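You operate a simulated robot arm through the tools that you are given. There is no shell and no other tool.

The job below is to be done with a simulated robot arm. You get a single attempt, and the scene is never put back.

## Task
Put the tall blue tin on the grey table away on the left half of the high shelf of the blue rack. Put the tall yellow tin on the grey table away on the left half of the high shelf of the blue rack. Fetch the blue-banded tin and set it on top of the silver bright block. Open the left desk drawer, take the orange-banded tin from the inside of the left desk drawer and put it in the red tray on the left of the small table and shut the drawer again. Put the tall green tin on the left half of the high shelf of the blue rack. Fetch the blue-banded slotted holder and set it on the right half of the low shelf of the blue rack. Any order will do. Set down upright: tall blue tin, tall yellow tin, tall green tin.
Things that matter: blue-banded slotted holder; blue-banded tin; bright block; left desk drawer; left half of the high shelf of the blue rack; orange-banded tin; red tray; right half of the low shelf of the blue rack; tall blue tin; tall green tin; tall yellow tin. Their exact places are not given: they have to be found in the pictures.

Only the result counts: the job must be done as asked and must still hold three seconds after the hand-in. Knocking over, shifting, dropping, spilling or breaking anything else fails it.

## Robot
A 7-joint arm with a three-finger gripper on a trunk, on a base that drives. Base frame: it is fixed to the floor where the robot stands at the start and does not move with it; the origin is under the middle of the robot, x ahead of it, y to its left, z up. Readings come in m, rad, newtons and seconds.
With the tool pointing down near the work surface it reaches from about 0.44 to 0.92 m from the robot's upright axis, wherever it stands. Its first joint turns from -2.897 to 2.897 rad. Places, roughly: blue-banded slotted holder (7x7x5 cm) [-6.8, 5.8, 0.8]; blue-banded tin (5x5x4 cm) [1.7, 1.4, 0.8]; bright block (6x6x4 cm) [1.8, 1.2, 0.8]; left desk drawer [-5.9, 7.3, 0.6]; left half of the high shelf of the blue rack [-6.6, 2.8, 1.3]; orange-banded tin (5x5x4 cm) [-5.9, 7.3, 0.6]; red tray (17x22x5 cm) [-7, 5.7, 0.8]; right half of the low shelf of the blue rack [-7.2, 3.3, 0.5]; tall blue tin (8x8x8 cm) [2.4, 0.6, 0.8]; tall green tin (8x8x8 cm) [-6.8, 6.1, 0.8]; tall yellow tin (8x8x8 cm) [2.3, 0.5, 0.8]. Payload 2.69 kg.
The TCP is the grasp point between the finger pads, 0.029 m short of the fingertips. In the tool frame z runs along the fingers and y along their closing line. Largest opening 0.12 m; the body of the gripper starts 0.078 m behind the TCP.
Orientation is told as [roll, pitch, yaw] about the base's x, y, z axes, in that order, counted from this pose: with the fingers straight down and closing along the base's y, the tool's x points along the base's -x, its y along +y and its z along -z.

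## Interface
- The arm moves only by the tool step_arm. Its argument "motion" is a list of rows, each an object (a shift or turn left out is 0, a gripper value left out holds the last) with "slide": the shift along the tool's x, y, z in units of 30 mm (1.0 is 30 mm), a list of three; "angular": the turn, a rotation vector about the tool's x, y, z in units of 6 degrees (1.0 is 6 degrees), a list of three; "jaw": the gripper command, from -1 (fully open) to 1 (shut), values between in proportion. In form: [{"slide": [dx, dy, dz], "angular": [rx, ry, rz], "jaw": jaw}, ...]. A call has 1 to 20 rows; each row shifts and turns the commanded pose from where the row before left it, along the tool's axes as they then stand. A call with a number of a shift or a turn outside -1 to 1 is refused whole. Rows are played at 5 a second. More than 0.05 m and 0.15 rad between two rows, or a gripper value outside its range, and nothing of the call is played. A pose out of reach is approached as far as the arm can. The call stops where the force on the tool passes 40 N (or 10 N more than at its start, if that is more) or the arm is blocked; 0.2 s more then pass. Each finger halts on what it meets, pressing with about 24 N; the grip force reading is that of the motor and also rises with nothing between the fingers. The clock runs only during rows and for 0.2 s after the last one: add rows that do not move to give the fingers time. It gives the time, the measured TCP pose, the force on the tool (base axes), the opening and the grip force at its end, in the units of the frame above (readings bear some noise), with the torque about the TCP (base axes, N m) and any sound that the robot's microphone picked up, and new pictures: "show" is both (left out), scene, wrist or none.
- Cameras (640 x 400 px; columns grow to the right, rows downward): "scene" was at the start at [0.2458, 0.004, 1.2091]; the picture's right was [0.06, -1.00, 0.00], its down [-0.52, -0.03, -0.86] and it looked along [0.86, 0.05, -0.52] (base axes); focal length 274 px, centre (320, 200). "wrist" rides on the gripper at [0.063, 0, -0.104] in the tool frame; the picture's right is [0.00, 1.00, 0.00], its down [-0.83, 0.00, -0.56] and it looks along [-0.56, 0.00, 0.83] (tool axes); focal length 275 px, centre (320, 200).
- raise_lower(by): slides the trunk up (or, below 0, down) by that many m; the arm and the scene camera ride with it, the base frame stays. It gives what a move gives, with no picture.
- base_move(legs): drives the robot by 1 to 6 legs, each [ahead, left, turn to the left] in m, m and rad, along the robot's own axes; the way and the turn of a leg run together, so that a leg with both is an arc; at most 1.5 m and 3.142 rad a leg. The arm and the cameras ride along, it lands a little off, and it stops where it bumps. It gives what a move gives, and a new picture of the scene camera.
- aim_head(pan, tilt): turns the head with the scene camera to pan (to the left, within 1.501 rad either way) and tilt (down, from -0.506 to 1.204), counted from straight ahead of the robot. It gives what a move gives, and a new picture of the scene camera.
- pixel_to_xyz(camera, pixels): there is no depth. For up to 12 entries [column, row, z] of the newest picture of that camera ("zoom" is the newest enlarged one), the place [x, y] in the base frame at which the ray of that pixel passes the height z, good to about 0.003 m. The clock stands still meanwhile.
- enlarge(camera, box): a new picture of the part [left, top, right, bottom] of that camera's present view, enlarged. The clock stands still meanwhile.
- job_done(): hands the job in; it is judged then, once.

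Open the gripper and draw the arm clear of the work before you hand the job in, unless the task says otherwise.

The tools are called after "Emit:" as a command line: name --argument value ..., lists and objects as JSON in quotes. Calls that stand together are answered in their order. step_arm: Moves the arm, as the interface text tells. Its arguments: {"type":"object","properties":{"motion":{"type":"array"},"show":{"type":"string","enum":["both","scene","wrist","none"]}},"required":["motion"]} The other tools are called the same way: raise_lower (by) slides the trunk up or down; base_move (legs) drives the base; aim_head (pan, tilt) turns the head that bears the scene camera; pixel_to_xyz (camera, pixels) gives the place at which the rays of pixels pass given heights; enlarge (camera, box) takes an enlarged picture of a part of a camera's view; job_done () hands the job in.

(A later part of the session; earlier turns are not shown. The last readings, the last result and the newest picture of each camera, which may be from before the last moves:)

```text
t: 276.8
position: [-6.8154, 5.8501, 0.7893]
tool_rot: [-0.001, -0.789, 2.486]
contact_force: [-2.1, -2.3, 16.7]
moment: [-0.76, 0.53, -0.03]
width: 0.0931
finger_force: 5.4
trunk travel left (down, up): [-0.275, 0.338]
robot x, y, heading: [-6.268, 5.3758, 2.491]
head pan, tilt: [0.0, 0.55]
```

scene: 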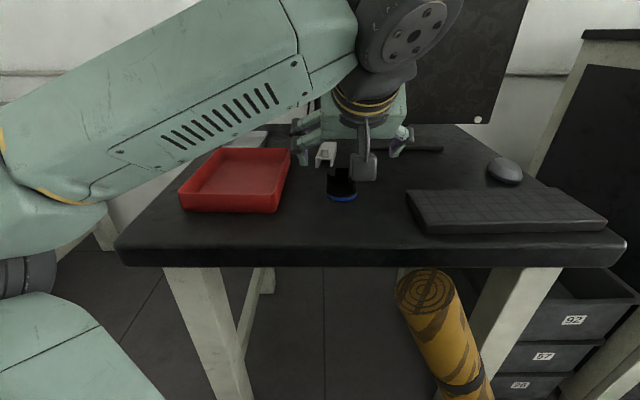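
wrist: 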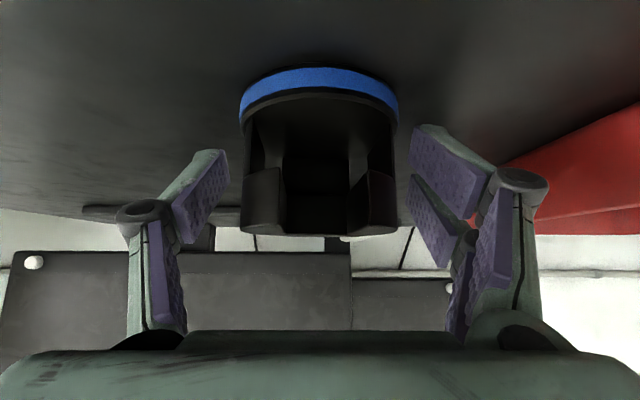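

The fingertips touch the table (16.7 N). I raise 6 mm and look at the force again.

Emit:
step_arm --motion '[{"slide": [-0.15, 0, -0.15]}, {}, {}]' --show "wrist"

```text
t: 277.6
position: [-6.8157, 5.8479, 0.7924]
tool_rot: [-0.001, -0.783, 2.487]
contact_force: [-0.2, -1.1, 0.4]
moment: [0.04, -0.02, -0.02]
width: 0.0849
finger_force: 0.0
trunk travel left (down, up): [-0.275, 0.338]
robot x, y, heading: [-6.2643, 5.3727, 2.488]
head pan, tilt: [0.0, 0.55]
```

wrist: 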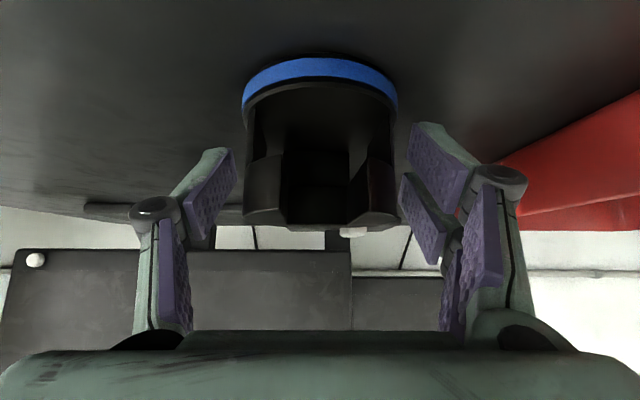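

Free again. I raise 3 mm more and close the fingers.

Emit:
step_arm --motion '[{"slide": [-0.06, 0, -0.06]}, {"jaw": 1}, {"jaw": 1}, {"jaw": 1}, {"jaw": 1}, {"jaw": 1}, {"jaw": 1}, {"jaw": 1}]' --show "wrist"

```text
t: 279.4
position: [-6.8141, 5.8478, 0.7978]
tool_rot: [-0.002, -0.787, 2.485]
contact_force: [-4.1, 2.4, 7.3]
moment: [-0.37, 0.33, -0.13]
width: 0.0563
finger_force: 24.0
trunk travel left (down, up): [-0.275, 0.338]
robot x, y, heading: [-6.2623, 5.3726, 2.488]
head pan, tilt: [0.0, 0.55]
```

wrist: 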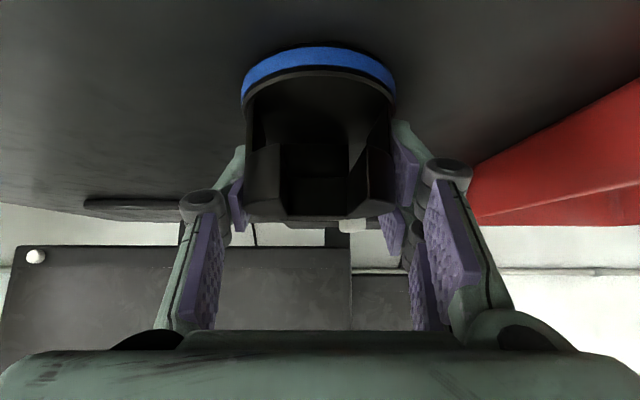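

Gripped at 0.056 m. I withdraw up and back along the tool axis.

Emit:
step_arm --motion '[{"slide": [-0.3, 0, -0.4]}, {"slide": [0, 0, -0.8]}, {"slide": [0, 0, -1]}, {"slide": [0, 0, -1]}, {"slide": [0, 0, -0.5]}, {}]' --show "wrist"

Emit:
raise_lower --by 0.2

```text
t: 280.8
position: [-6.7552, 5.8043, 0.8808]
tool_rot: [-0.001, -0.782, 2.486]
contact_force: [0.2, 0.3, -7.3]
moment: [0.08, 0.08, 0.0]
width: 0.0557
finger_force: 23.7
trunk travel left (down, up): [-0.275, 0.338]
robot x, y, heading: [-6.2632, 5.374, 2.489]
head pan, tilt: [0.0, 0.55]
```

wrist: 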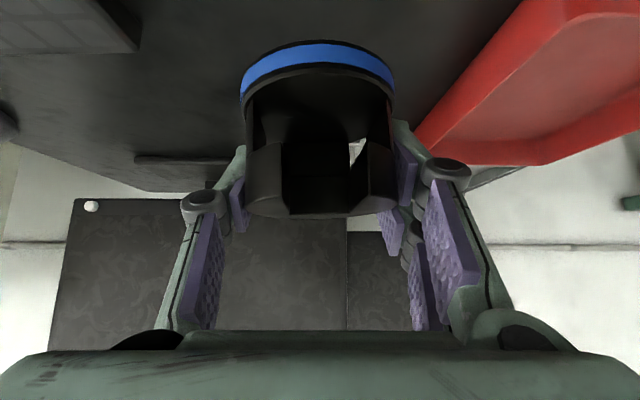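

```text
t: 283.0
position: [-6.7555, 5.8049, 1.0806]
tool_rot: [-0.002, -0.784, 2.485]
contact_force: [-0.2, 0.8, -8.0]
moment: [0.03, 0.04, -0.02]
width: 0.0558
finger_force: 24.1
trunk travel left (down, up): [-0.475, 0.138]
robot x, y, heading: [-6.264, 5.3742, 2.486]
head pan, tilt: [0.0, 0.55]
```

The holder (about 0.8 kg) is held. I back away, turn to face the rack's right half, and aim the head at the low shelf.

Emit:
base_move --legs '[[-0.52, 0, 0], [0, 0, 1.557]]'

Emit:
aim_head --pan 0.0 --tilt 0.4

```text
t: 290.1
position: [-6.2624, 4.5504, 1.0811]
tool_rot: [-0.002, -0.783, -2.188]
contact_force: [0.1, -0.6, -8.4]
moment: [-0.1, 0.05, 0.01]
width: 0.0556
finger_force: 24.3
trunk travel left (down, up): [-0.475, 0.138]
robot x, y, heading: [-5.8478, 5.0554, -2.185]
head pan, tilt: [0.0, 0.55]
```

scene: 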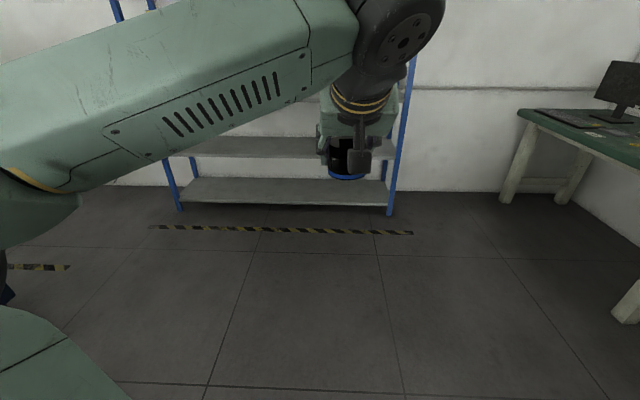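

```text
t: 290.8
position: [-6.263, 4.5507, 1.0804]
tool_rot: [-0.002, -0.785, -2.187]
contact_force: [-0.3, 0.9, -7.7]
moment: [-0.05, 0.01, -0.04]
width: 0.0557
finger_force: 24.1
trunk travel left (down, up): [-0.475, 0.138]
robot x, y, heading: [-5.8537, 5.0544, -2.19]
head pan, tilt: [0.0, 0.4]
```

scene: 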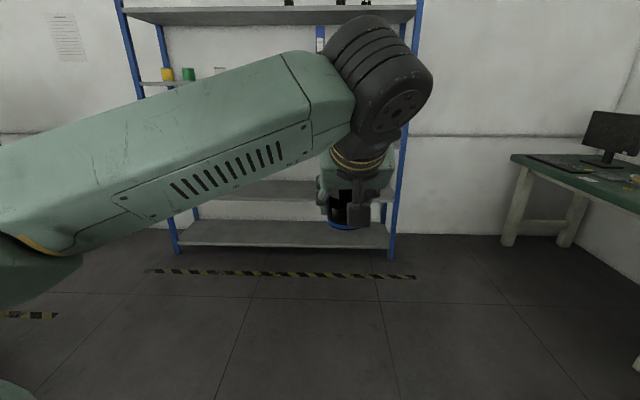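

I correct the heading, lower the trunk 0.42 m, and look at the low shelf.

Emit:
base_move --legs '[[0.5, 0, -0.045]]'

Emit:
raise_lower --by -0.42

Emit:
aim_head --pan 0.0 --tilt 0.3

```text
t: 293.7
position: [-6.5887, 4.1705, 1.0816]
tool_rot: [-0.001, -0.786, -2.241]
contact_force: [0.4, 0.7, -8.4]
moment: [-0.02, 0.0, 0.03]
width: 0.0556
finger_force: 24.5
trunk travel left (down, up): [-0.475, 0.138]
robot x, y, heading: [-6.1513, 4.6581, -2.239]
head pan, tilt: [0.0, 0.4]
```

scene: 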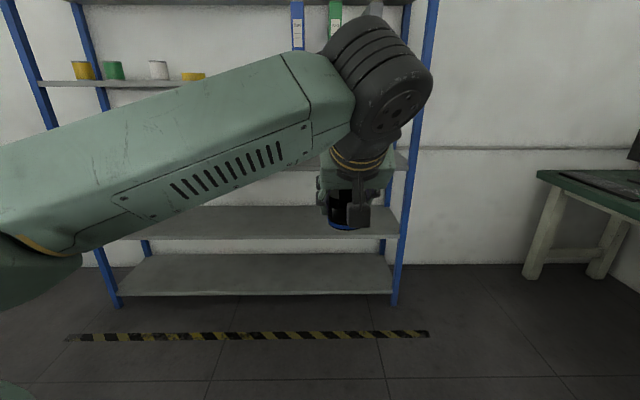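

```text
refused: -0.42 is not a number from -0.4 to 0.4
```

```text
t: 294.4
position: [-6.587, 4.1708, 1.0802]
tool_rot: [0.0, -0.783, -2.238]
contact_force: [-0.2, 0.0, -7.7]
moment: [-0.04, 0.02, 0.0]
width: 0.0555
finger_force: 24.0
trunk travel left (down, up): [-0.475, 0.138]
robot x, y, heading: [-6.1523, 4.6596, -2.238]
head pan, tilt: [0.0, 0.3]
```

scene: 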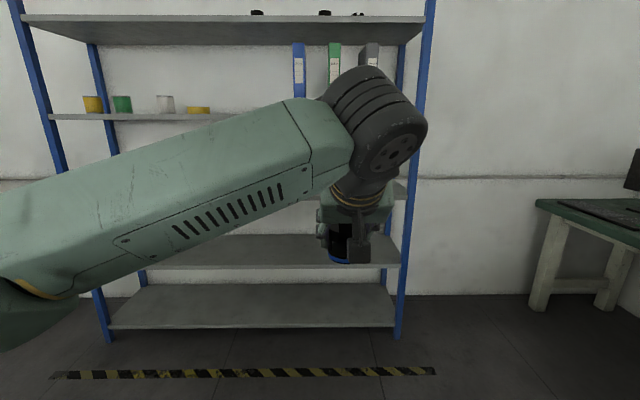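

The lift call is limited to 0.4 m; I lower by 0.4 and look again.

Emit:
raise_lower --by -0.4

Emit:
step_arm --motion '[{}]'

```text
t: 298.2
position: [-6.5875, 4.1723, 0.6889]
tool_rot: [0.003, -0.787, -2.242]
contact_force: [0.5, -0.2, -8.3]
moment: [-0.06, 0.02, -0.02]
width: 0.0556
finger_force: 23.5
trunk travel left (down, up): [-0.075, 0.538]
robot x, y, heading: [-6.1545, 4.6558, -2.237]
head pan, tilt: [0.0, 0.3]
```

```text
t: 298.6
position: [-6.5871, 4.1723, 0.6894]
tool_rot: [0.0, -0.789, -2.24]
contact_force: [0.6, 0.3, -7.9]
moment: [-0.03, 0.05, 0.01]
width: 0.0558
finger_force: 24.0
trunk travel left (down, up): [-0.075, 0.538]
robot x, y, heading: [-6.153, 4.6549, -2.239]
head pan, tilt: [0.0, 0.3]
```

scene: 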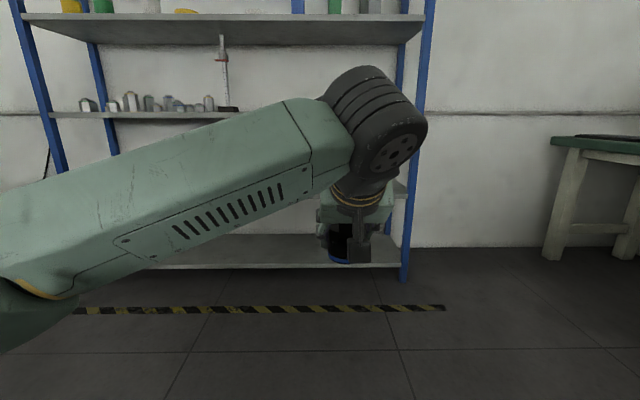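
wrist: 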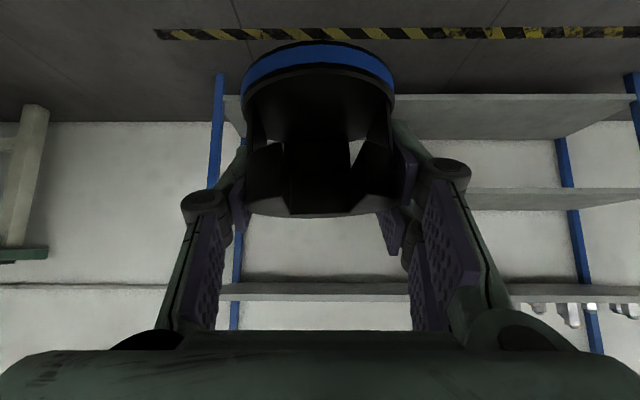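

I zoom the wrist view to measure the low shelf's front edge.

Emit:
enlarge --camera "wrist" --box '[440, 60, 640, 320]'

Emit:
pixel_to_xyz --camera "wrist" --pixels '[[500, 188, 0.46], [500, 188, 0.48], [500, 188, 0.5], [500, 192, 0.46], [500, 192, 0.48], [500, 192, 0.5], [500, 100, 0.07], [500, 100, 0.1], [500, 95, 0.1]]'

```text
1.54 times, centred on (540, 190) of wrist
```

zoom: 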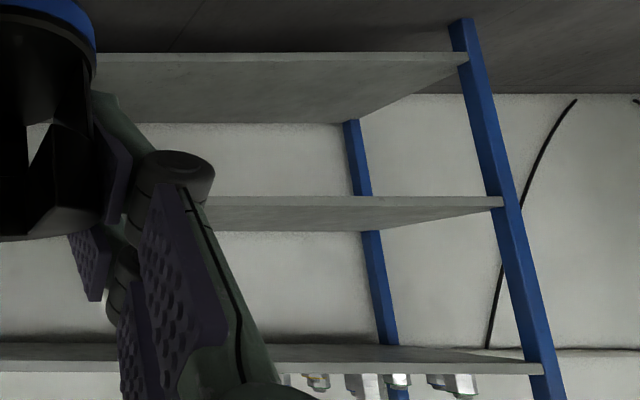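

```text
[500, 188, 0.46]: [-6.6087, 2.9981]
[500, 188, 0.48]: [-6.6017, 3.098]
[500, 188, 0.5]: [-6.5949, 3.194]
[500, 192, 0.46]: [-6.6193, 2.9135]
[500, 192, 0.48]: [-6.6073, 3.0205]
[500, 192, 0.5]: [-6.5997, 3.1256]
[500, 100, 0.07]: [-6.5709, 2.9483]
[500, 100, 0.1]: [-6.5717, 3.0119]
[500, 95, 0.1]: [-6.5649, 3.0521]
```

The low shelf top comes out at z≈0.49. I lower the trunk 7 cm more and drive 0.75 m ahead toward the shelf.

Emit:
raise_lower --by -0.07

Emit:
base_move --legs '[[0.72, 0, 0]]'

Emit:
step_arm --motion '[{}]'

```text
t: 299.9
position: [-6.5866, 4.1723, 0.6886]
tool_rot: [0.001, -0.786, -2.24]
contact_force: [-0.1, -0.1, -7.5]
moment: [-0.07, 0.01, 0.02]
width: 0.0556
finger_force: 24.0
trunk travel left (down, up): [-0.079, 0.535]
robot x, y, heading: [-6.1506, 4.6562, -2.236]
head pan, tilt: [0.0, 0.3]
stopped: the arm was blocked; the commanded pose is now the measured one
```

```text
t: 303.8
position: [-7.0388, 3.6194, 0.6898]
tool_rot: [0.002, -0.789, -2.252]
contact_force: [0.1, 0.0, -7.8]
moment: [-0.04, 0.04, -0.01]
width: 0.0555
finger_force: 24.1
trunk travel left (down, up): [-0.079, 0.535]
robot x, y, heading: [-6.5979, 4.0971, -2.247]
head pan, tilt: [0.0, 0.3]
```

scene: 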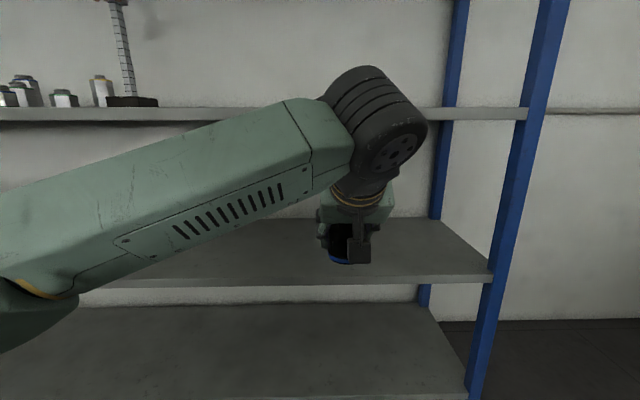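

```text
t: 304.2
position: [-7.0386, 3.6199, 0.6888]
tool_rot: [0.003, -0.788, -2.252]
contact_force: [0.4, -0.4, -7.9]
moment: [-0.05, 0.06, 0.02]
width: 0.0556
finger_force: 23.8
trunk travel left (down, up): [-0.079, 0.535]
robot x, y, heading: [-6.5957, 4.0968, -2.252]
head pan, tilt: [0.0, 0.3]
```

scene: 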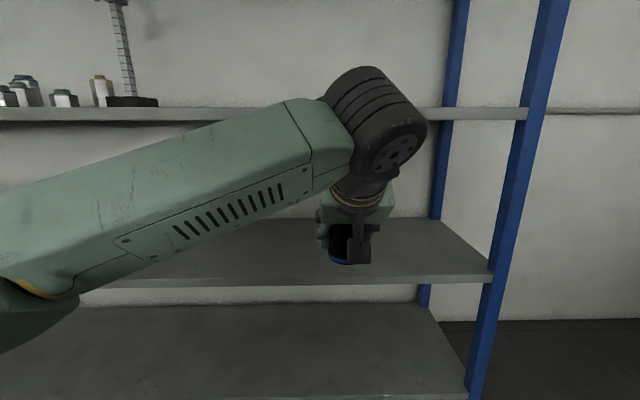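
wrist: 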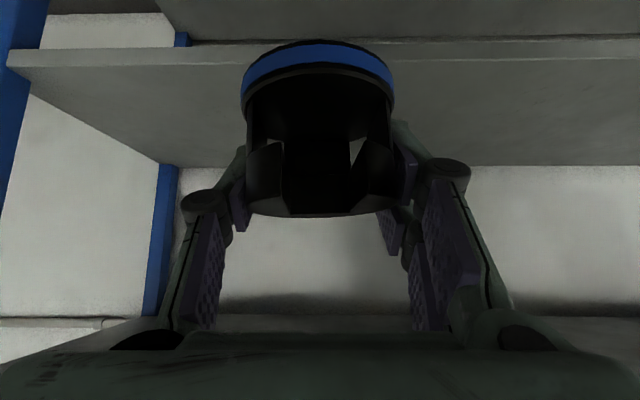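

The trunk's lowering stopped as the elbow met the robot's own base, at TCP z 0.689. I drive 0.12 m further, then lower the hand with the arm itself.

Emit:
base_move --legs '[[0.12, 0, 0.01]]'

Emit:
step_arm --motion '[{"slide": [0.7, 0, 0.7]}, {"slide": [0.7, 0, 0.7]}, {"slide": [0.7, 0, 0.7]}, {}, {}]'

```text
t: 305.4
position: [-7.1084, 3.5176, 0.6893]
tool_rot: [0.001, -0.79, -2.24]
contact_force: [-0.2, -0.1, -7.5]
moment: [-0.08, 0.02, -0.01]
width: 0.0557
finger_force: 24.1
trunk travel left (down, up): [-0.079, 0.535]
robot x, y, heading: [-6.6766, 4.0039, -2.237]
head pan, tilt: [0.0, 0.3]
```

scene: 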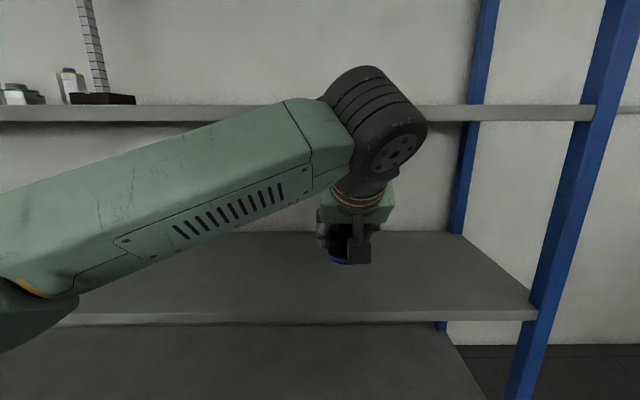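

```text
t: 306.6
position: [-7.11, 3.5156, 0.6005]
tool_rot: [-0.001, -0.786, -2.235]
contact_force: [0.5, -0.1, -8.2]
moment: [-0.07, 0.01, 0.04]
width: 0.0557
finger_force: 24.4
trunk travel left (down, up): [-0.079, 0.535]
robot x, y, heading: [-6.6702, 3.9997, -2.24]
head pan, tilt: [0.0, 0.3]
```

scene: 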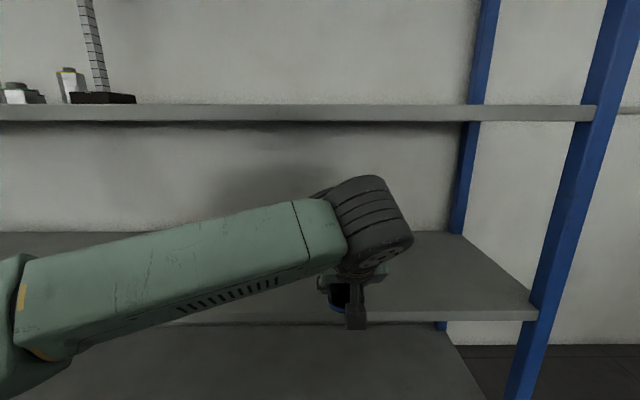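
wrist: 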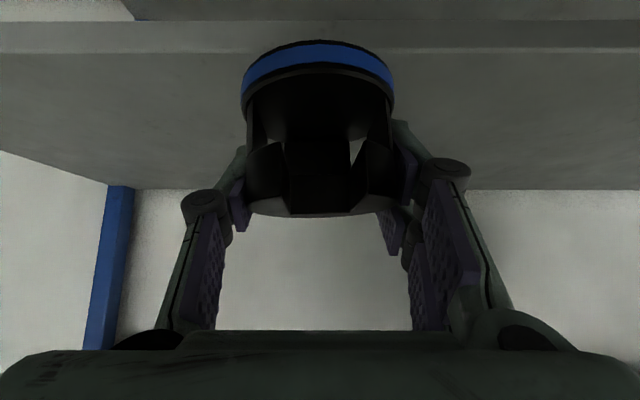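

The hand is level with the gap. I advance 0.14 m over the low shelf.

Emit:
step_arm --motion '[{"slide": [-0.66, 0, 0.66]}, {"slide": [-0.66, 0, 0.66]}, {"slide": [-0.66, 0, 0.66]}, {"slide": [-0.66, 0, 0.66]}, {"slide": [-0.66, 0, 0.66]}, {}, {}]'

```text
t: 308.2
position: [-7.1948, 3.4079, 0.6019]
tool_rot: [0.002, -0.788, -2.242]
contact_force: [0.0, 0.2, -7.6]
moment: [-0.05, 0.05, 0.02]
width: 0.0555
finger_force: 24.0
trunk travel left (down, up): [-0.079, 0.535]
robot x, y, heading: [-6.6727, 4.0031, -2.233]
head pan, tilt: [0.0, 0.3]
```

scene: 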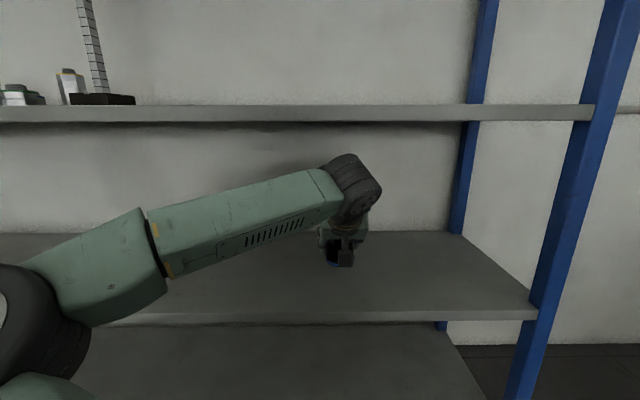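
wrist: 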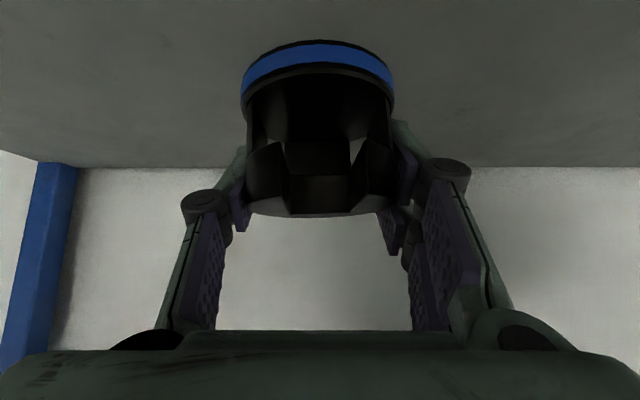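

At u 7.77, n −1.73. I lower 5 cm with the arm, then creep.

Emit:
step_arm --motion '[{"slide": [0.4, 0, 0.4]}, {"slide": [0.4, 0, 0.4]}, {"slide": [0.4, 0, 0.4]}, {}]' --show "none"

Emit:
step_arm --motion '[{"slide": [0.1, 0, 0.1]}, {"slide": [0.05, 0, 0.05]}, {}]'

```text
t: 309.2
position: [-7.1952, 3.4075, 0.5499]
tool_rot: [0.0, -0.788, -2.237]
contact_force: [-0.1, 0.4, -7.6]
moment: [-0.09, 0.01, -0.02]
width: 0.0556
finger_force: 24.2
trunk travel left (down, up): [-0.079, 0.535]
robot x, y, heading: [-6.6708, 4.0041, -2.237]
head pan, tilt: [0.0, 0.3]
```

```text
t: 310.0
position: [-7.1964, 3.4057, 0.5436]
tool_rot: [-0.001, -0.788, -2.238]
contact_force: [-0.5, -0.4, -8.3]
moment: [-0.07, 0.03, 0.04]
width: 0.0555
finger_force: 23.7
trunk travel left (down, up): [-0.079, 0.535]
robot x, y, heading: [-6.674, 4.0002, -2.234]
head pan, tilt: [0.0, 0.3]
```

scene: 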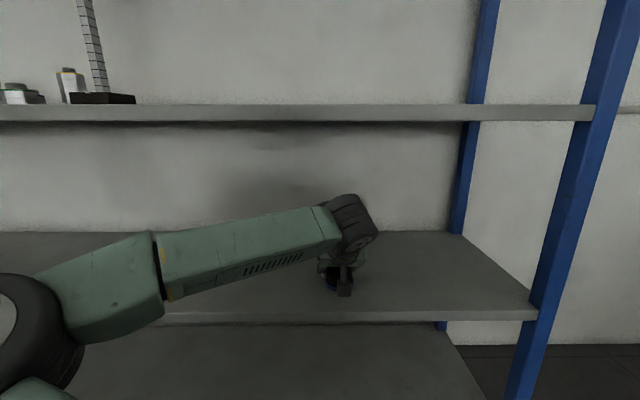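
wrist: 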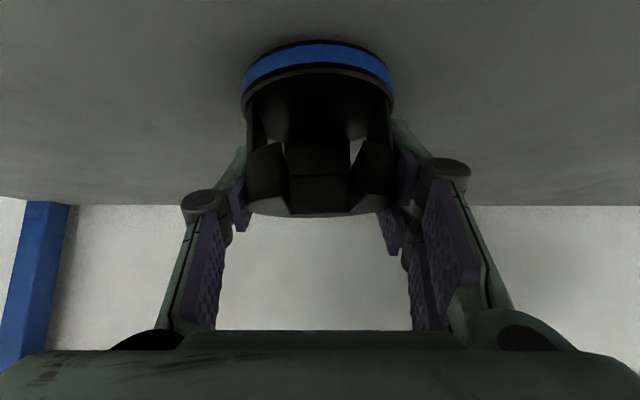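

No contact yet at 0.5436; I keep creeping down.

Emit:
step_arm --motion '[{"slide": [0.08, 0, 0.08]}, {"slide": [0.08, 0, 0.08]}, {}]' --show "none"

Emit:
step_arm --motion '[{"slide": [0.06, 0, 0.06]}, {"slide": [0.06, 0, 0.06]}, {}]' --show "none"

```text
t: 310.8
position: [-7.1944, 3.4056, 0.539]
tool_rot: [0.001, -0.793, -2.24]
contact_force: [-0.3, -1.6, 15.1]
moment: [-0.23, -0.67, -0.04]
width: 0.0557
finger_force: 24.1
trunk travel left (down, up): [-0.079, 0.535]
robot x, y, heading: [-6.6722, 4.0037, -2.234]
head pan, tilt: [0.0, 0.3]
```

```text
t: 311.6
position: [-7.1947, 3.4055, 0.5348]
tool_rot: [0.0, -0.795, -2.238]
contact_force: [-5.7, -7.0, 33.1]
moment: [-0.59, -0.96, -0.06]
width: 0.0571
finger_force: 24.0
trunk travel left (down, up): [-0.079, 0.535]
robot x, y, heading: [-6.6693, 3.9991, -2.231]
head pan, tilt: [0.0, 0.3]
```

Contact with the shelf (33 N now, a bit firm). I relieve 3 mm, then open.

Emit:
step_arm --motion '[{"slide": [-0.08, 0, -0.08]}, {}, {"jaw": 0.0}, {"jaw": -0.25}, {"jaw": -0.4}, {"jaw": -0.4}, {"jaw": -0.4}]'

```text
t: 313.2
position: [-7.1943, 3.4064, 0.5347]
tool_rot: [0.003, -0.788, -2.238]
contact_force: [0.2, -0.3, -0.8]
moment: [0.0, -0.03, 0.0]
width: 0.0839
finger_force: 0.0
trunk travel left (down, up): [-0.079, 0.535]
robot x, y, heading: [-6.6776, 4.004, -2.236]
head pan, tilt: [0.0, 0.3]
```

scene: 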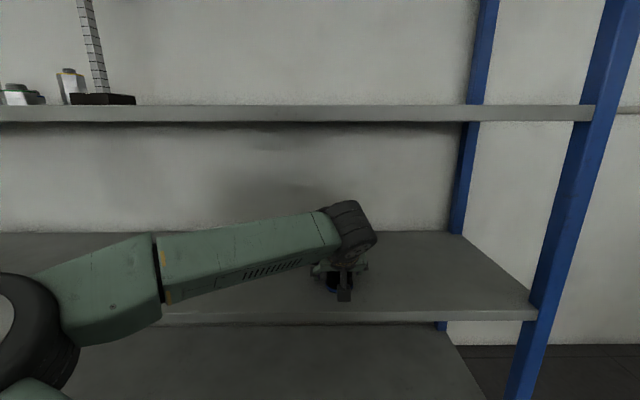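
wrist: 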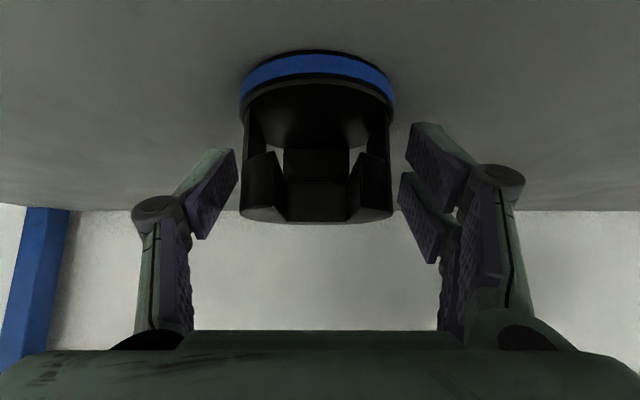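

The holder stands. I withdraw back 0.16 m with the arm, then back the base away.

Emit:
step_arm --motion '[{"slide": [0.3, 0, -0.4]}, {"slide": [0.6, 0, -0.6]}, {"slide": [0.7, 0, -0.7]}, {"slide": [0.7, 0, -0.7]}, {"slide": [0.7, 0, -0.7]}, {"slide": [0.7, 0, -0.7]}, {}]' --show "wrist"

Emit:
base_move --legs '[[-0.8, 0, 0]]'

```text
t: 314.8
position: [-7.1027, 3.5431, 0.53]
tool_rot: [-0.014, -0.779, -2.265]
contact_force: [-0.4, 0.9, 0.5]
moment: [-0.02, 0.0, -0.01]
width: 0.0841
finger_force: 0.0
trunk travel left (down, up): [-0.079, 0.535]
robot x, y, heading: [-6.671, 4.0021, -2.235]
head pan, tilt: [0.0, 0.3]
```

wrist: 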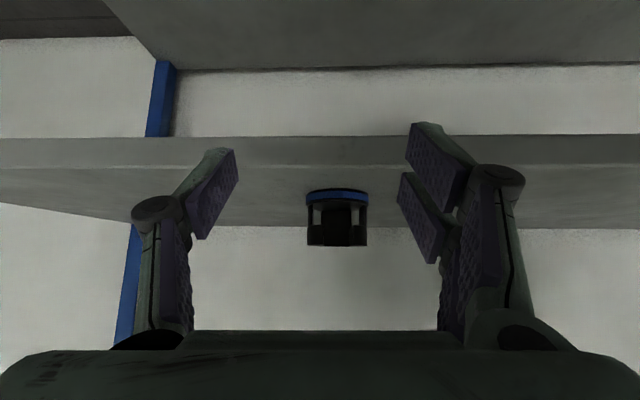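

```text
t: 319.1
position: [-6.6095, 4.16, 0.5327]
tool_rot: [-0.033, -0.783, -2.232]
contact_force: [0.2, -1.0, 0.3]
moment: [-0.01, 0.03, -0.04]
width: 0.084
finger_force: 0.0
trunk travel left (down, up): [-0.079, 0.535]
robot x, y, heading: [-6.1874, 4.6252, -2.227]
head pan, tilt: [0.0, 0.3]
```

scene: 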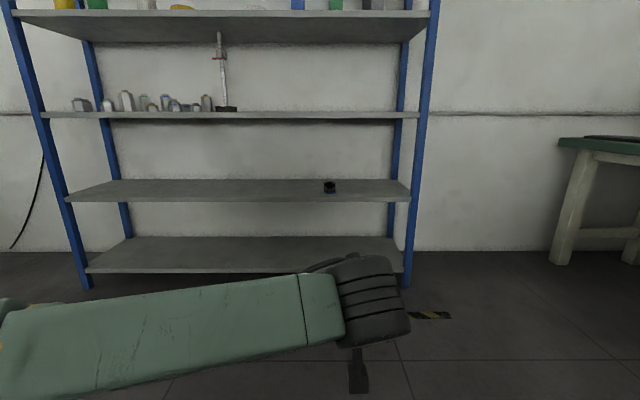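

The holder stands on the low shelf at (330,187). Next the drawer: I raise the trunk, turn to face the desk wall, and drive over.

Emit:
raise_lower --by 0.4

Emit:
base_move --legs '[[0, 0, -1.576], [0.23, 0, 0], [0, -1.2, 0]]'

Emit:
aim_head --pan -0.4 --tilt 0.4

```text
t: 322.9
position: [-6.6106, 4.1605, 0.9273]
tool_rot: [-0.036, -0.778, -2.23]
contact_force: [-0.1, -0.2, 0.4]
moment: [0.04, 0.0, -0.03]
width: 0.0839
finger_force: 0.0
trunk travel left (down, up): [-0.479, 0.135]
robot x, y, heading: [-6.1864, 4.6243, -2.232]
head pan, tilt: [0.0, 0.3]
```

```text
t: 337.6
position: [-6.1454, 6.1386, 0.9264]
tool_rot: [-0.037, -0.779, 2.516]
contact_force: [0.7, 0.1, 0.0]
moment: [0.02, 0.01, -0.02]
width: 0.0839
finger_force: 0.0
trunk travel left (down, up): [-0.479, 0.135]
robot x, y, heading: [-5.663, 5.7311, 2.51]
head pan, tilt: [0.0, 0.3]
```

scene: 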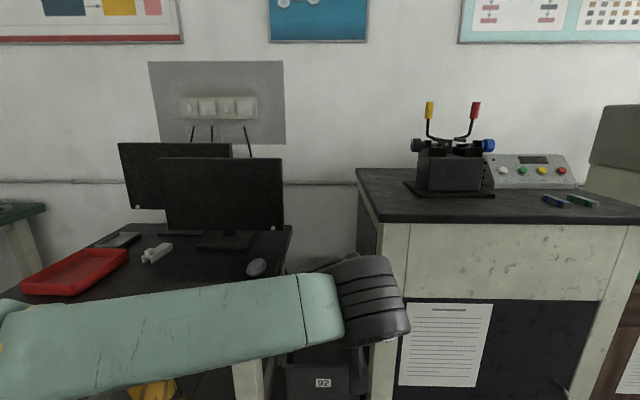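

```text
t: 338.5
position: [-6.1457, 6.1381, 0.9264]
tool_rot: [-0.039, -0.778, 2.516]
contact_force: [-0.3, -0.5, 0.4]
moment: [0.03, 0.0, 0.0]
width: 0.0839
finger_force: 0.1
trunk travel left (down, up): [-0.479, 0.135]
robot x, y, heading: [-5.6627, 5.7307, 2.51]
head pan, tilt: [-0.4, 0.4]
```

scene: 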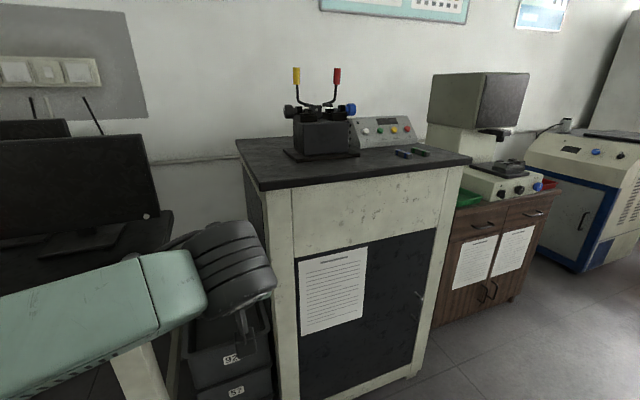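

The desk's left drawer is at about (478,222). I move right 1.15 m to face it.

Emit:
base_move --legs '[[0, -1.15, -0.03]]'

Emit:
aim_head --pan 0.0 --tilt 0.5

```text
t: 347.8
position: [-5.4449, 7.0774, 0.9259]
tool_rot: [-0.037, -0.777, 2.492]
contact_force: [-0.5, 0.0, 0.0]
moment: [0.03, 0.04, -0.01]
width: 0.0837
finger_force: 0.0
trunk travel left (down, up): [-0.479, 0.135]
robot x, y, heading: [-4.9754, 6.6544, 2.487]
head pan, tilt: [-0.4, 0.4]
```

scene: 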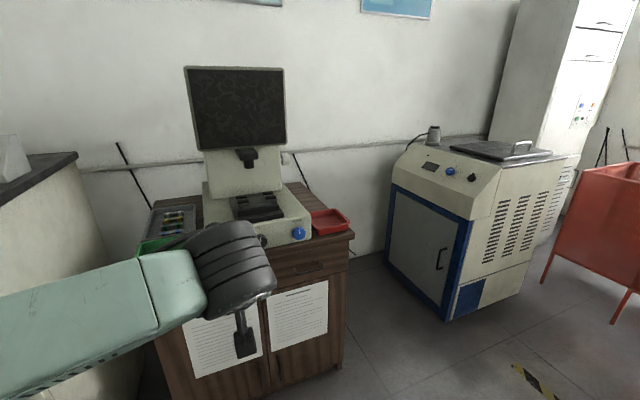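

```text
t: 348.6
position: [-5.4447, 7.0777, 0.9269]
tool_rot: [-0.039, -0.777, 2.493]
contact_force: [0.0, -0.1, -0.2]
moment: [0.0, 0.0, -0.03]
width: 0.0838
finger_force: 0.0
trunk travel left (down, up): [-0.479, 0.135]
robot x, y, heading: [-4.9759, 6.6575, 2.492]
head pan, tilt: [0.0, 0.499]
```

scene: 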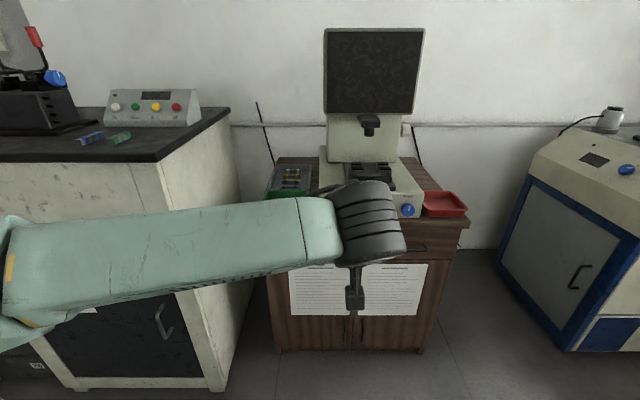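

The arm hides the left drawer. I raise the hand 0.24 m to clear the view.

Emit:
step_arm --motion '[{"slide": [-0.7, 0, -0.7]}, {"slide": [-0.7, 0, -0.7]}, {"slide": [-0.7, 0, -0.7]}, {"slide": [-0.7, 0, -0.7]}, {"slide": [-0.7, 0, -0.7]}, {"slide": [-0.7, 0, -0.7]}, {"slide": [-0.7, 0, -0.7]}, {"slide": [-0.7, 0, -0.7]}, {}]'

```text
t: 350.6
position: [-5.4529, 7.0749, 1.1639]
tool_rot: [-0.039, -0.776, 2.493]
contact_force: [-0.6, 0.7, -0.3]
moment: [-0.02, -0.01, -0.01]
width: 0.084
finger_force: 0.1
trunk travel left (down, up): [-0.479, 0.135]
robot x, y, heading: [-4.9749, 6.6588, 2.487]
head pan, tilt: [0.0, 0.499]
```

scene: 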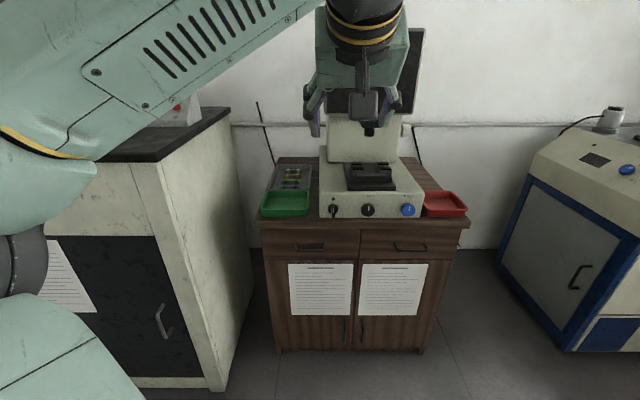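
wrist: 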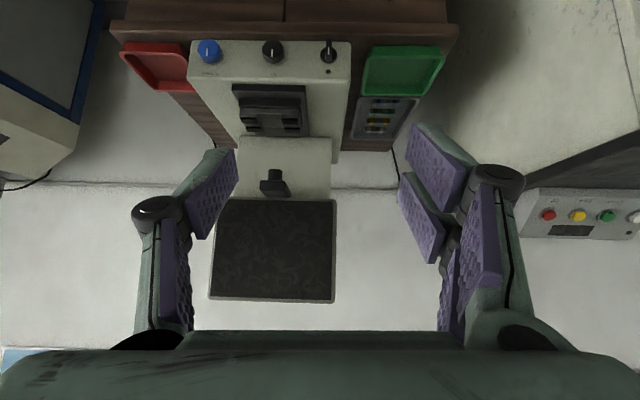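

Now both drawers show: the left one with its handle at (310,246). I enlarge it.

Emit:
enlarge --camera "scene" --box '[250, 200, 460, 330]'

Emit:
pixel_to_xyz --camera "scene" --pixels '[[275, 352, 0], [424, 352, 0], [265, 230, 0.75], [258, 217, 0.75], [470, 222, 0.75], [310, 247, 0.68], [310, 247, 0.65], [221, 388, 0]]'

```text
3.05 times, centred on (355, 265) of scene
```

zoom: 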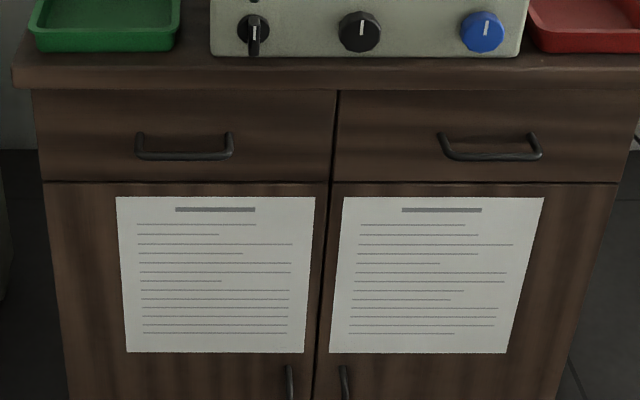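

```text
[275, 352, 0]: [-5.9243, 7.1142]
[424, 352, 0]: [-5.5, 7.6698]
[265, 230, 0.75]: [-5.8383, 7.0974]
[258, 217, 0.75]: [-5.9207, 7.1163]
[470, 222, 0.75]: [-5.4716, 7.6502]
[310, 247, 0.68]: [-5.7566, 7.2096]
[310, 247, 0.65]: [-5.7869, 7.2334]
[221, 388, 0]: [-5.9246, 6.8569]
```

The left handle is a U-shaped bow, bar at about (311,250), posts at row 243. I compute its height on the front plane (u≈9.045).

Emit:
pixel_to_xyz --camera "scene" --pixels '[[310.7, 243.3, 0.62], [310.7, 243.3, 0.65], [310.7, 250.2, 0.6], [310.7, 250.2, 0.62], [310.7, 250.2, 0.64], [295, 250.2, 0.62], [326.5, 250.2, 0.62], [262, 228, 0.72], [262, 228, 0.7], [262, 224, 0.75]]'

Emit:
pixel_to_xyz --camera "wrist" --pixels '[[115, 35, 0.72], [460, 35, 0.72], [115, 28, 0.75], [460, 28, 0.75], [265, 30, 0.75]]'

```text
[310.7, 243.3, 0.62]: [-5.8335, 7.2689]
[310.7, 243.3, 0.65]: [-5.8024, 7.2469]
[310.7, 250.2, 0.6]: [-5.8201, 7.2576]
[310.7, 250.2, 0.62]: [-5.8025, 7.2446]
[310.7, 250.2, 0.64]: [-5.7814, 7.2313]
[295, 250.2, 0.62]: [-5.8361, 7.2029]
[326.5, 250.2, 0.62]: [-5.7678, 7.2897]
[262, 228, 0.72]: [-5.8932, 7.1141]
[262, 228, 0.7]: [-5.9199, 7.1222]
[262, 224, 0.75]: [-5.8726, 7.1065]
```

```text
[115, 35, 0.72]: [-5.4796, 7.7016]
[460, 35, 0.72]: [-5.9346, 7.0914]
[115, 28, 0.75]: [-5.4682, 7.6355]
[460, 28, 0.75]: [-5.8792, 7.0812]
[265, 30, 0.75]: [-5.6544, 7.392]
```

Bar at about u 9.005, z 0.637, n 2.10–2.21. I'll grip it with a horizontal tool and vertical finger closing: first rotate the tool to horizontal here.

Emit:
step_arm --motion '[{"angular": [-0.35, -0.9, 0]}, {"angular": [0, -1, 0]}, {"angular": [0, -1, 0]}, {"angular": [0, -1, 0]}, {"angular": [0, -1, 0]}, {"angular": [0, -1, 0]}, {"angular": [0, -1, 0]}, {"angular": [0, -0.6, 0]}, {}, {}]'

```text
t: 353.0
position: [-5.4351, 7.0927, 1.1617]
tool_rot: [-0.914, -1.54, -2.957]
contact_force: [0.0, 0.4, -0.4]
moment: [-0.02, -0.02, 0.03]
width: 0.0839
finger_force: 0.1
trunk travel left (down, up): [-0.479, 0.135]
robot x, y, heading: [-4.9765, 6.6583, 2.487]
head pan, tilt: [0.0, 0.499]
stopped in row 10: the arm was blocked; the commanded pose is now the measured one
```

scene: 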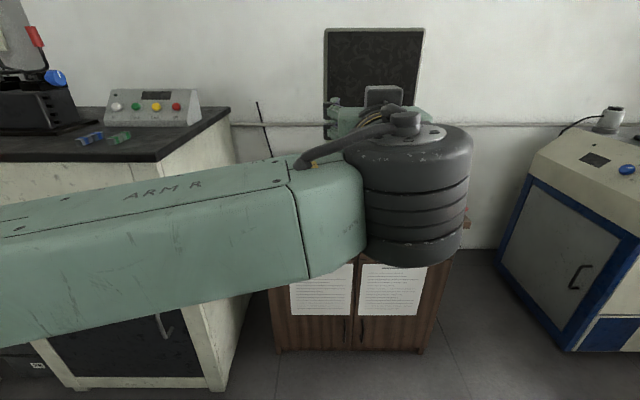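
wrist: 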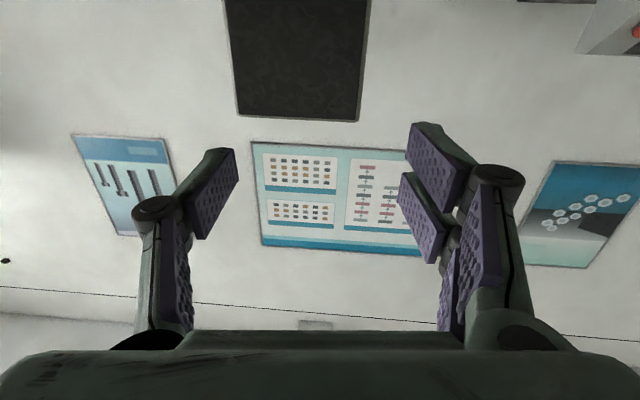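

Nearly horizontal is at a wrist limit. I tilt back 24° and instead roll the hand 90° about its axis so the fingers close vertically.

Emit:
step_arm --motion '[{"angular": [0, 1, 0]}, {"angular": [0, 1, 0]}, {"angular": [0, 1, 0]}, {"angular": [0, 1, 0]}, {}, {}]' --show "none"

Emit:
step_arm --motion '[{"angular": [0, 0, -1]}, {"angular": [0, 0, -1]}, {"angular": [0, 0, -1]}, {"angular": [0, 0, -1]}, {"angular": [0, 0, -1]}, {"angular": [0, 0, -1]}, {"angular": [0, 0, -1]}, {"angular": [0, 0, -1]}, {"angular": [0, 0, -1]}, {"angular": [0, 0, -1]}, {"angular": [0, 0, -1]}, {"angular": [0, 0, -1]}, {"angular": [0, 0, -1]}, {"angular": [0, 0, -1]}, {"angular": [0, 0, -1]}, {}]'

```text
t: 354.4
position: [-5.4465, 7.085, 1.1592]
tool_rot: [-0.214, -1.112, 2.603]
contact_force: [0.7, -0.3, -1.1]
moment: [0.05, 0.03, 0.0]
width: 0.0842
finger_force: 0.0
trunk travel left (down, up): [-0.479, 0.135]
robot x, y, heading: [-4.9719, 6.6567, 2.491]
head pan, tilt: [0.0, 0.499]
```

```text
t: 357.8
position: [-5.4377, 7.0933, 1.1593]
tool_rot: [-1.122, 0.077, -2.321]
contact_force: [0.2, 0.4, 0.4]
moment: [-0.01, -0.03, -0.01]
width: 0.0844
finger_force: 0.0
trunk travel left (down, up): [-0.479, 0.135]
robot x, y, heading: [-4.975, 6.6585, 2.489]
head pan, tilt: [0.0, 0.499]
```

scene: 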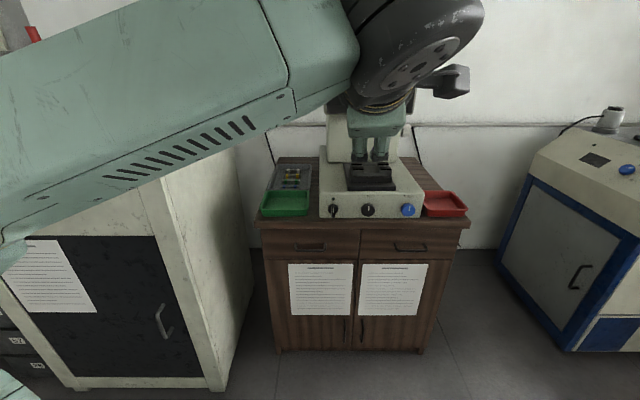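
wrist: 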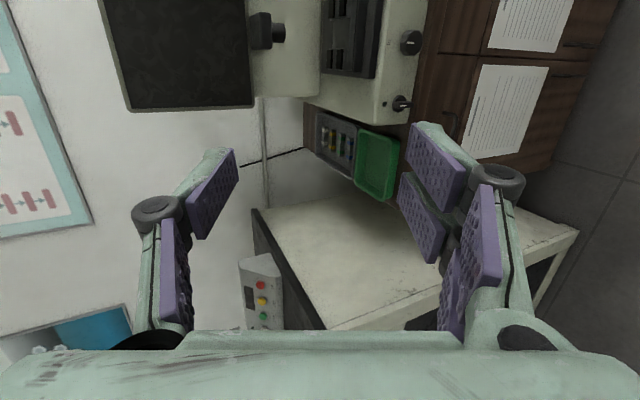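

The hand is rolled with the camera on the right; its axis points 26° down and 0.13 rad too far right. I correct that yaw, then lower the trunk.

Emit:
step_arm --motion '[{"angular": [0.05, -0.55, -0.26]}, {"angular": [0.05, -0.55, -0.26]}, {}, {}]' --show "none"

Emit:
raise_lower --by -0.35

Emit:
step_arm --motion '[{}]'

```text
t: 358.8
position: [-5.4343, 7.0922, 1.1609]
tool_rot: [-1.141, 0.02, -2.168]
contact_force: [0.2, -0.3, -0.2]
moment: [-0.03, 0.03, -0.01]
width: 0.0838
finger_force: 0.1
trunk travel left (down, up): [-0.479, 0.135]
robot x, y, heading: [-4.9716, 6.6589, 2.492]
head pan, tilt: [0.0, 0.499]
```

```text
t: 362.2
position: [-5.4336, 7.0938, 0.8103]
tool_rot: [-1.14, 0.022, -2.169]
contact_force: [-0.5, -0.1, -0.1]
moment: [-0.03, 0.01, 0.03]
width: 0.0838
finger_force: 0.1
trunk travel left (down, up): [-0.129, 0.485]
robot x, y, heading: [-4.9793, 6.6549, 2.492]
head pan, tilt: [0.0, 0.499]
```

```text
t: 362.6
position: [-5.4334, 7.0936, 0.8113]
tool_rot: [-1.141, 0.022, -2.166]
contact_force: [0.4, -0.4, -0.5]
moment: [0.02, -0.02, -0.02]
width: 0.084
finger_force: 0.1
trunk travel left (down, up): [-0.129, 0.485]
robot x, y, heading: [-4.9743, 6.6553, 2.485]
head pan, tilt: [0.0, 0.499]
```

scene: 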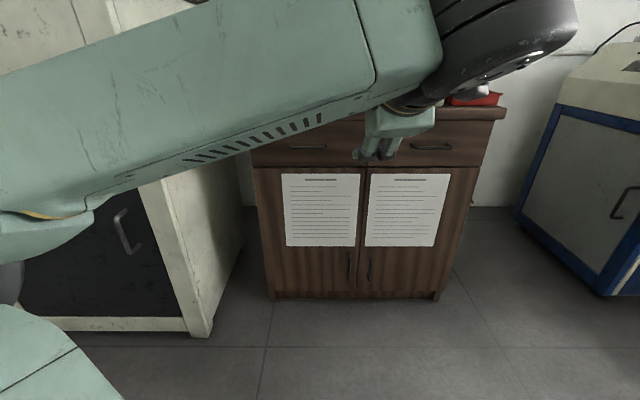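
wrist: 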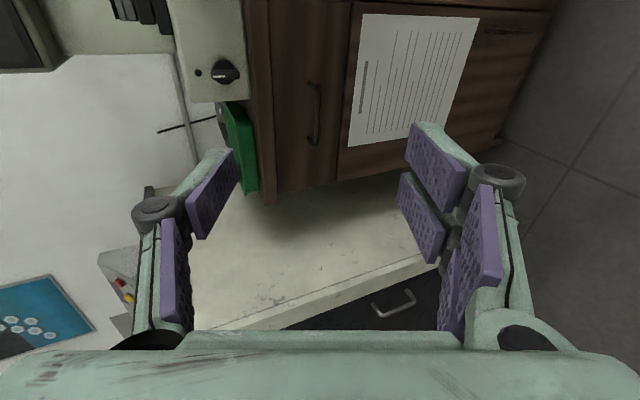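

I check the handle in the wrist view at (313,115), bar ends (318,84) and (311,145).

Emit:
enlarge --camera "wrist" --box '[250, 60, 380, 170]'

Emit:
pixel_to_xyz --camera "wrist" --pixels '[[314, 115, 0.62], [314, 115, 0.637], [314, 115, 0.65], [318, 86, 0.637], [311, 143, 0.637]]'

```text
3.64 times, centred on (315, 115) of wrist
```

zoom: 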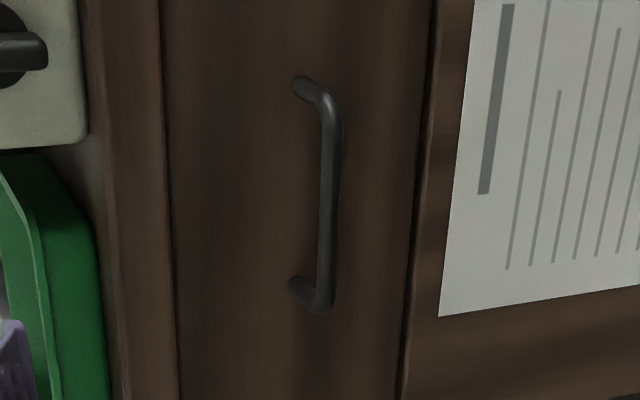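

```text
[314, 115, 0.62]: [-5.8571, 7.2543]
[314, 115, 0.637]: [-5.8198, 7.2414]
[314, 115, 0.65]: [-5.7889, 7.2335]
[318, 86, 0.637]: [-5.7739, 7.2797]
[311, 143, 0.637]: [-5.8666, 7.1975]
```

The bar centre in the wrist view is (317.3,116). I intersect with the scene estimate.

Emit:
pixel_to_xyz --camera "wrist" --pixels '[[317.3, 116, 0.61], [317.3, 116, 0.62], [317.3, 116, 0.63], [317.3, 116, 0.64], [317.3, 116, 0.65], [316, 92, 0.63], [316.5, 141, 0.63]]'

Emit:
enlarge --camera "scene" --box '[240, 100, 400, 200]'

```text
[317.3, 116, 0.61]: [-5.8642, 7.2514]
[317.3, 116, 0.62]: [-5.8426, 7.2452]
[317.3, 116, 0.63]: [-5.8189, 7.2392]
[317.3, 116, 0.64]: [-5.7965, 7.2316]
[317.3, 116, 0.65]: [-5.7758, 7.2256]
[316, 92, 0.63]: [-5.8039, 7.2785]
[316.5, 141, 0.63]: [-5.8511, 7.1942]
```

```text
4.00 times, centred on (320, 150) of scene
```

zoom: 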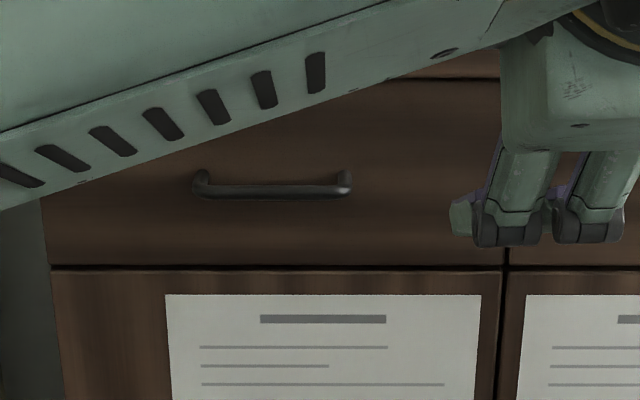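

I also use the scene camera's new lower view: bar centre at (307.5,147.5).

Emit:
pixel_to_xyz --camera "scene" --pixels '[[307.5, 147.5, 0.61], [307.5, 147.5, 0.62], [307.5, 147.5, 0.63], [307.5, 147.5, 0.64], [307.5, 147.5, 0.65], [290, 147, 0.64], [326, 147, 0.64], [365, 167, 0.58], [365, 167, 0.55]]'

```text
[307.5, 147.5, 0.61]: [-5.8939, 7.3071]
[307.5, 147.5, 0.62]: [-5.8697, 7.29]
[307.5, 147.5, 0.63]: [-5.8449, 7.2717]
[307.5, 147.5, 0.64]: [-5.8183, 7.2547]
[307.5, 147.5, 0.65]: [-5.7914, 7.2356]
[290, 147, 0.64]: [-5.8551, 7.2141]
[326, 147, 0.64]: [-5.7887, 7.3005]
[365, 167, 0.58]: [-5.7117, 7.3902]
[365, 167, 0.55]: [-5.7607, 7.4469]
```

The estimates agree on bar z≈0.656, u≈8.985, n≈2.15. I shift left 9 cm and advance half-way along the tool axis.

Emit:
step_arm --motion '[{"slide": [-0.76, 0, 0]}, {"slide": [-0.76, 0, 0]}, {"slide": [-0.76, 0, 0]}, {"slide": [-0.76, -0.2, 0]}, {"slide": [0, 0, 0.95]}, {"slide": [0, 0, 0.95]}, {"slide": [0, 0, 0.95]}, {"slide": [0, 0, 0.95]}, {"slide": [0, 0, 0.95]}, {}, {}]'

```text
t: 365.1
position: [-5.5929, 7.0937, 0.7552]
tool_rot: [-1.141, 0.021, -2.169]
contact_force: [0.3, 0.3, -0.4]
moment: [0.02, -0.04, 0.05]
width: 0.084
finger_force: 0.1
trunk travel left (down, up): [-0.129, 0.485]
robot x, y, heading: [-4.9747, 6.6564, 2.482]
head pan, tilt: [0.0, 0.499]
```

scene: 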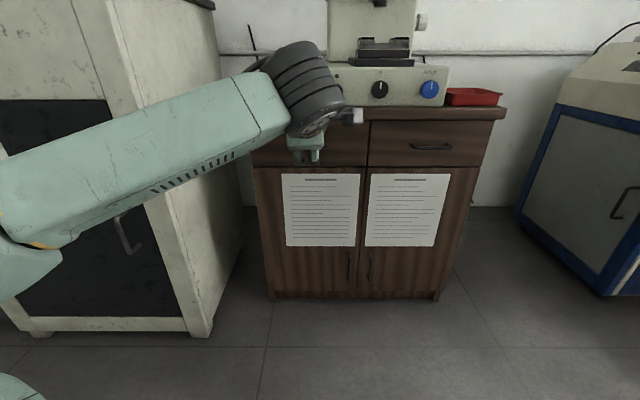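
wrist: 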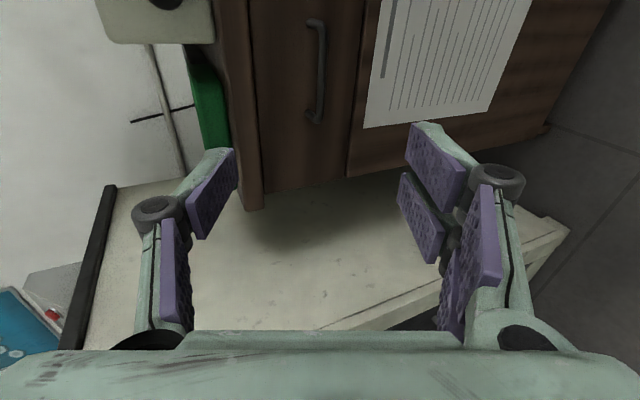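

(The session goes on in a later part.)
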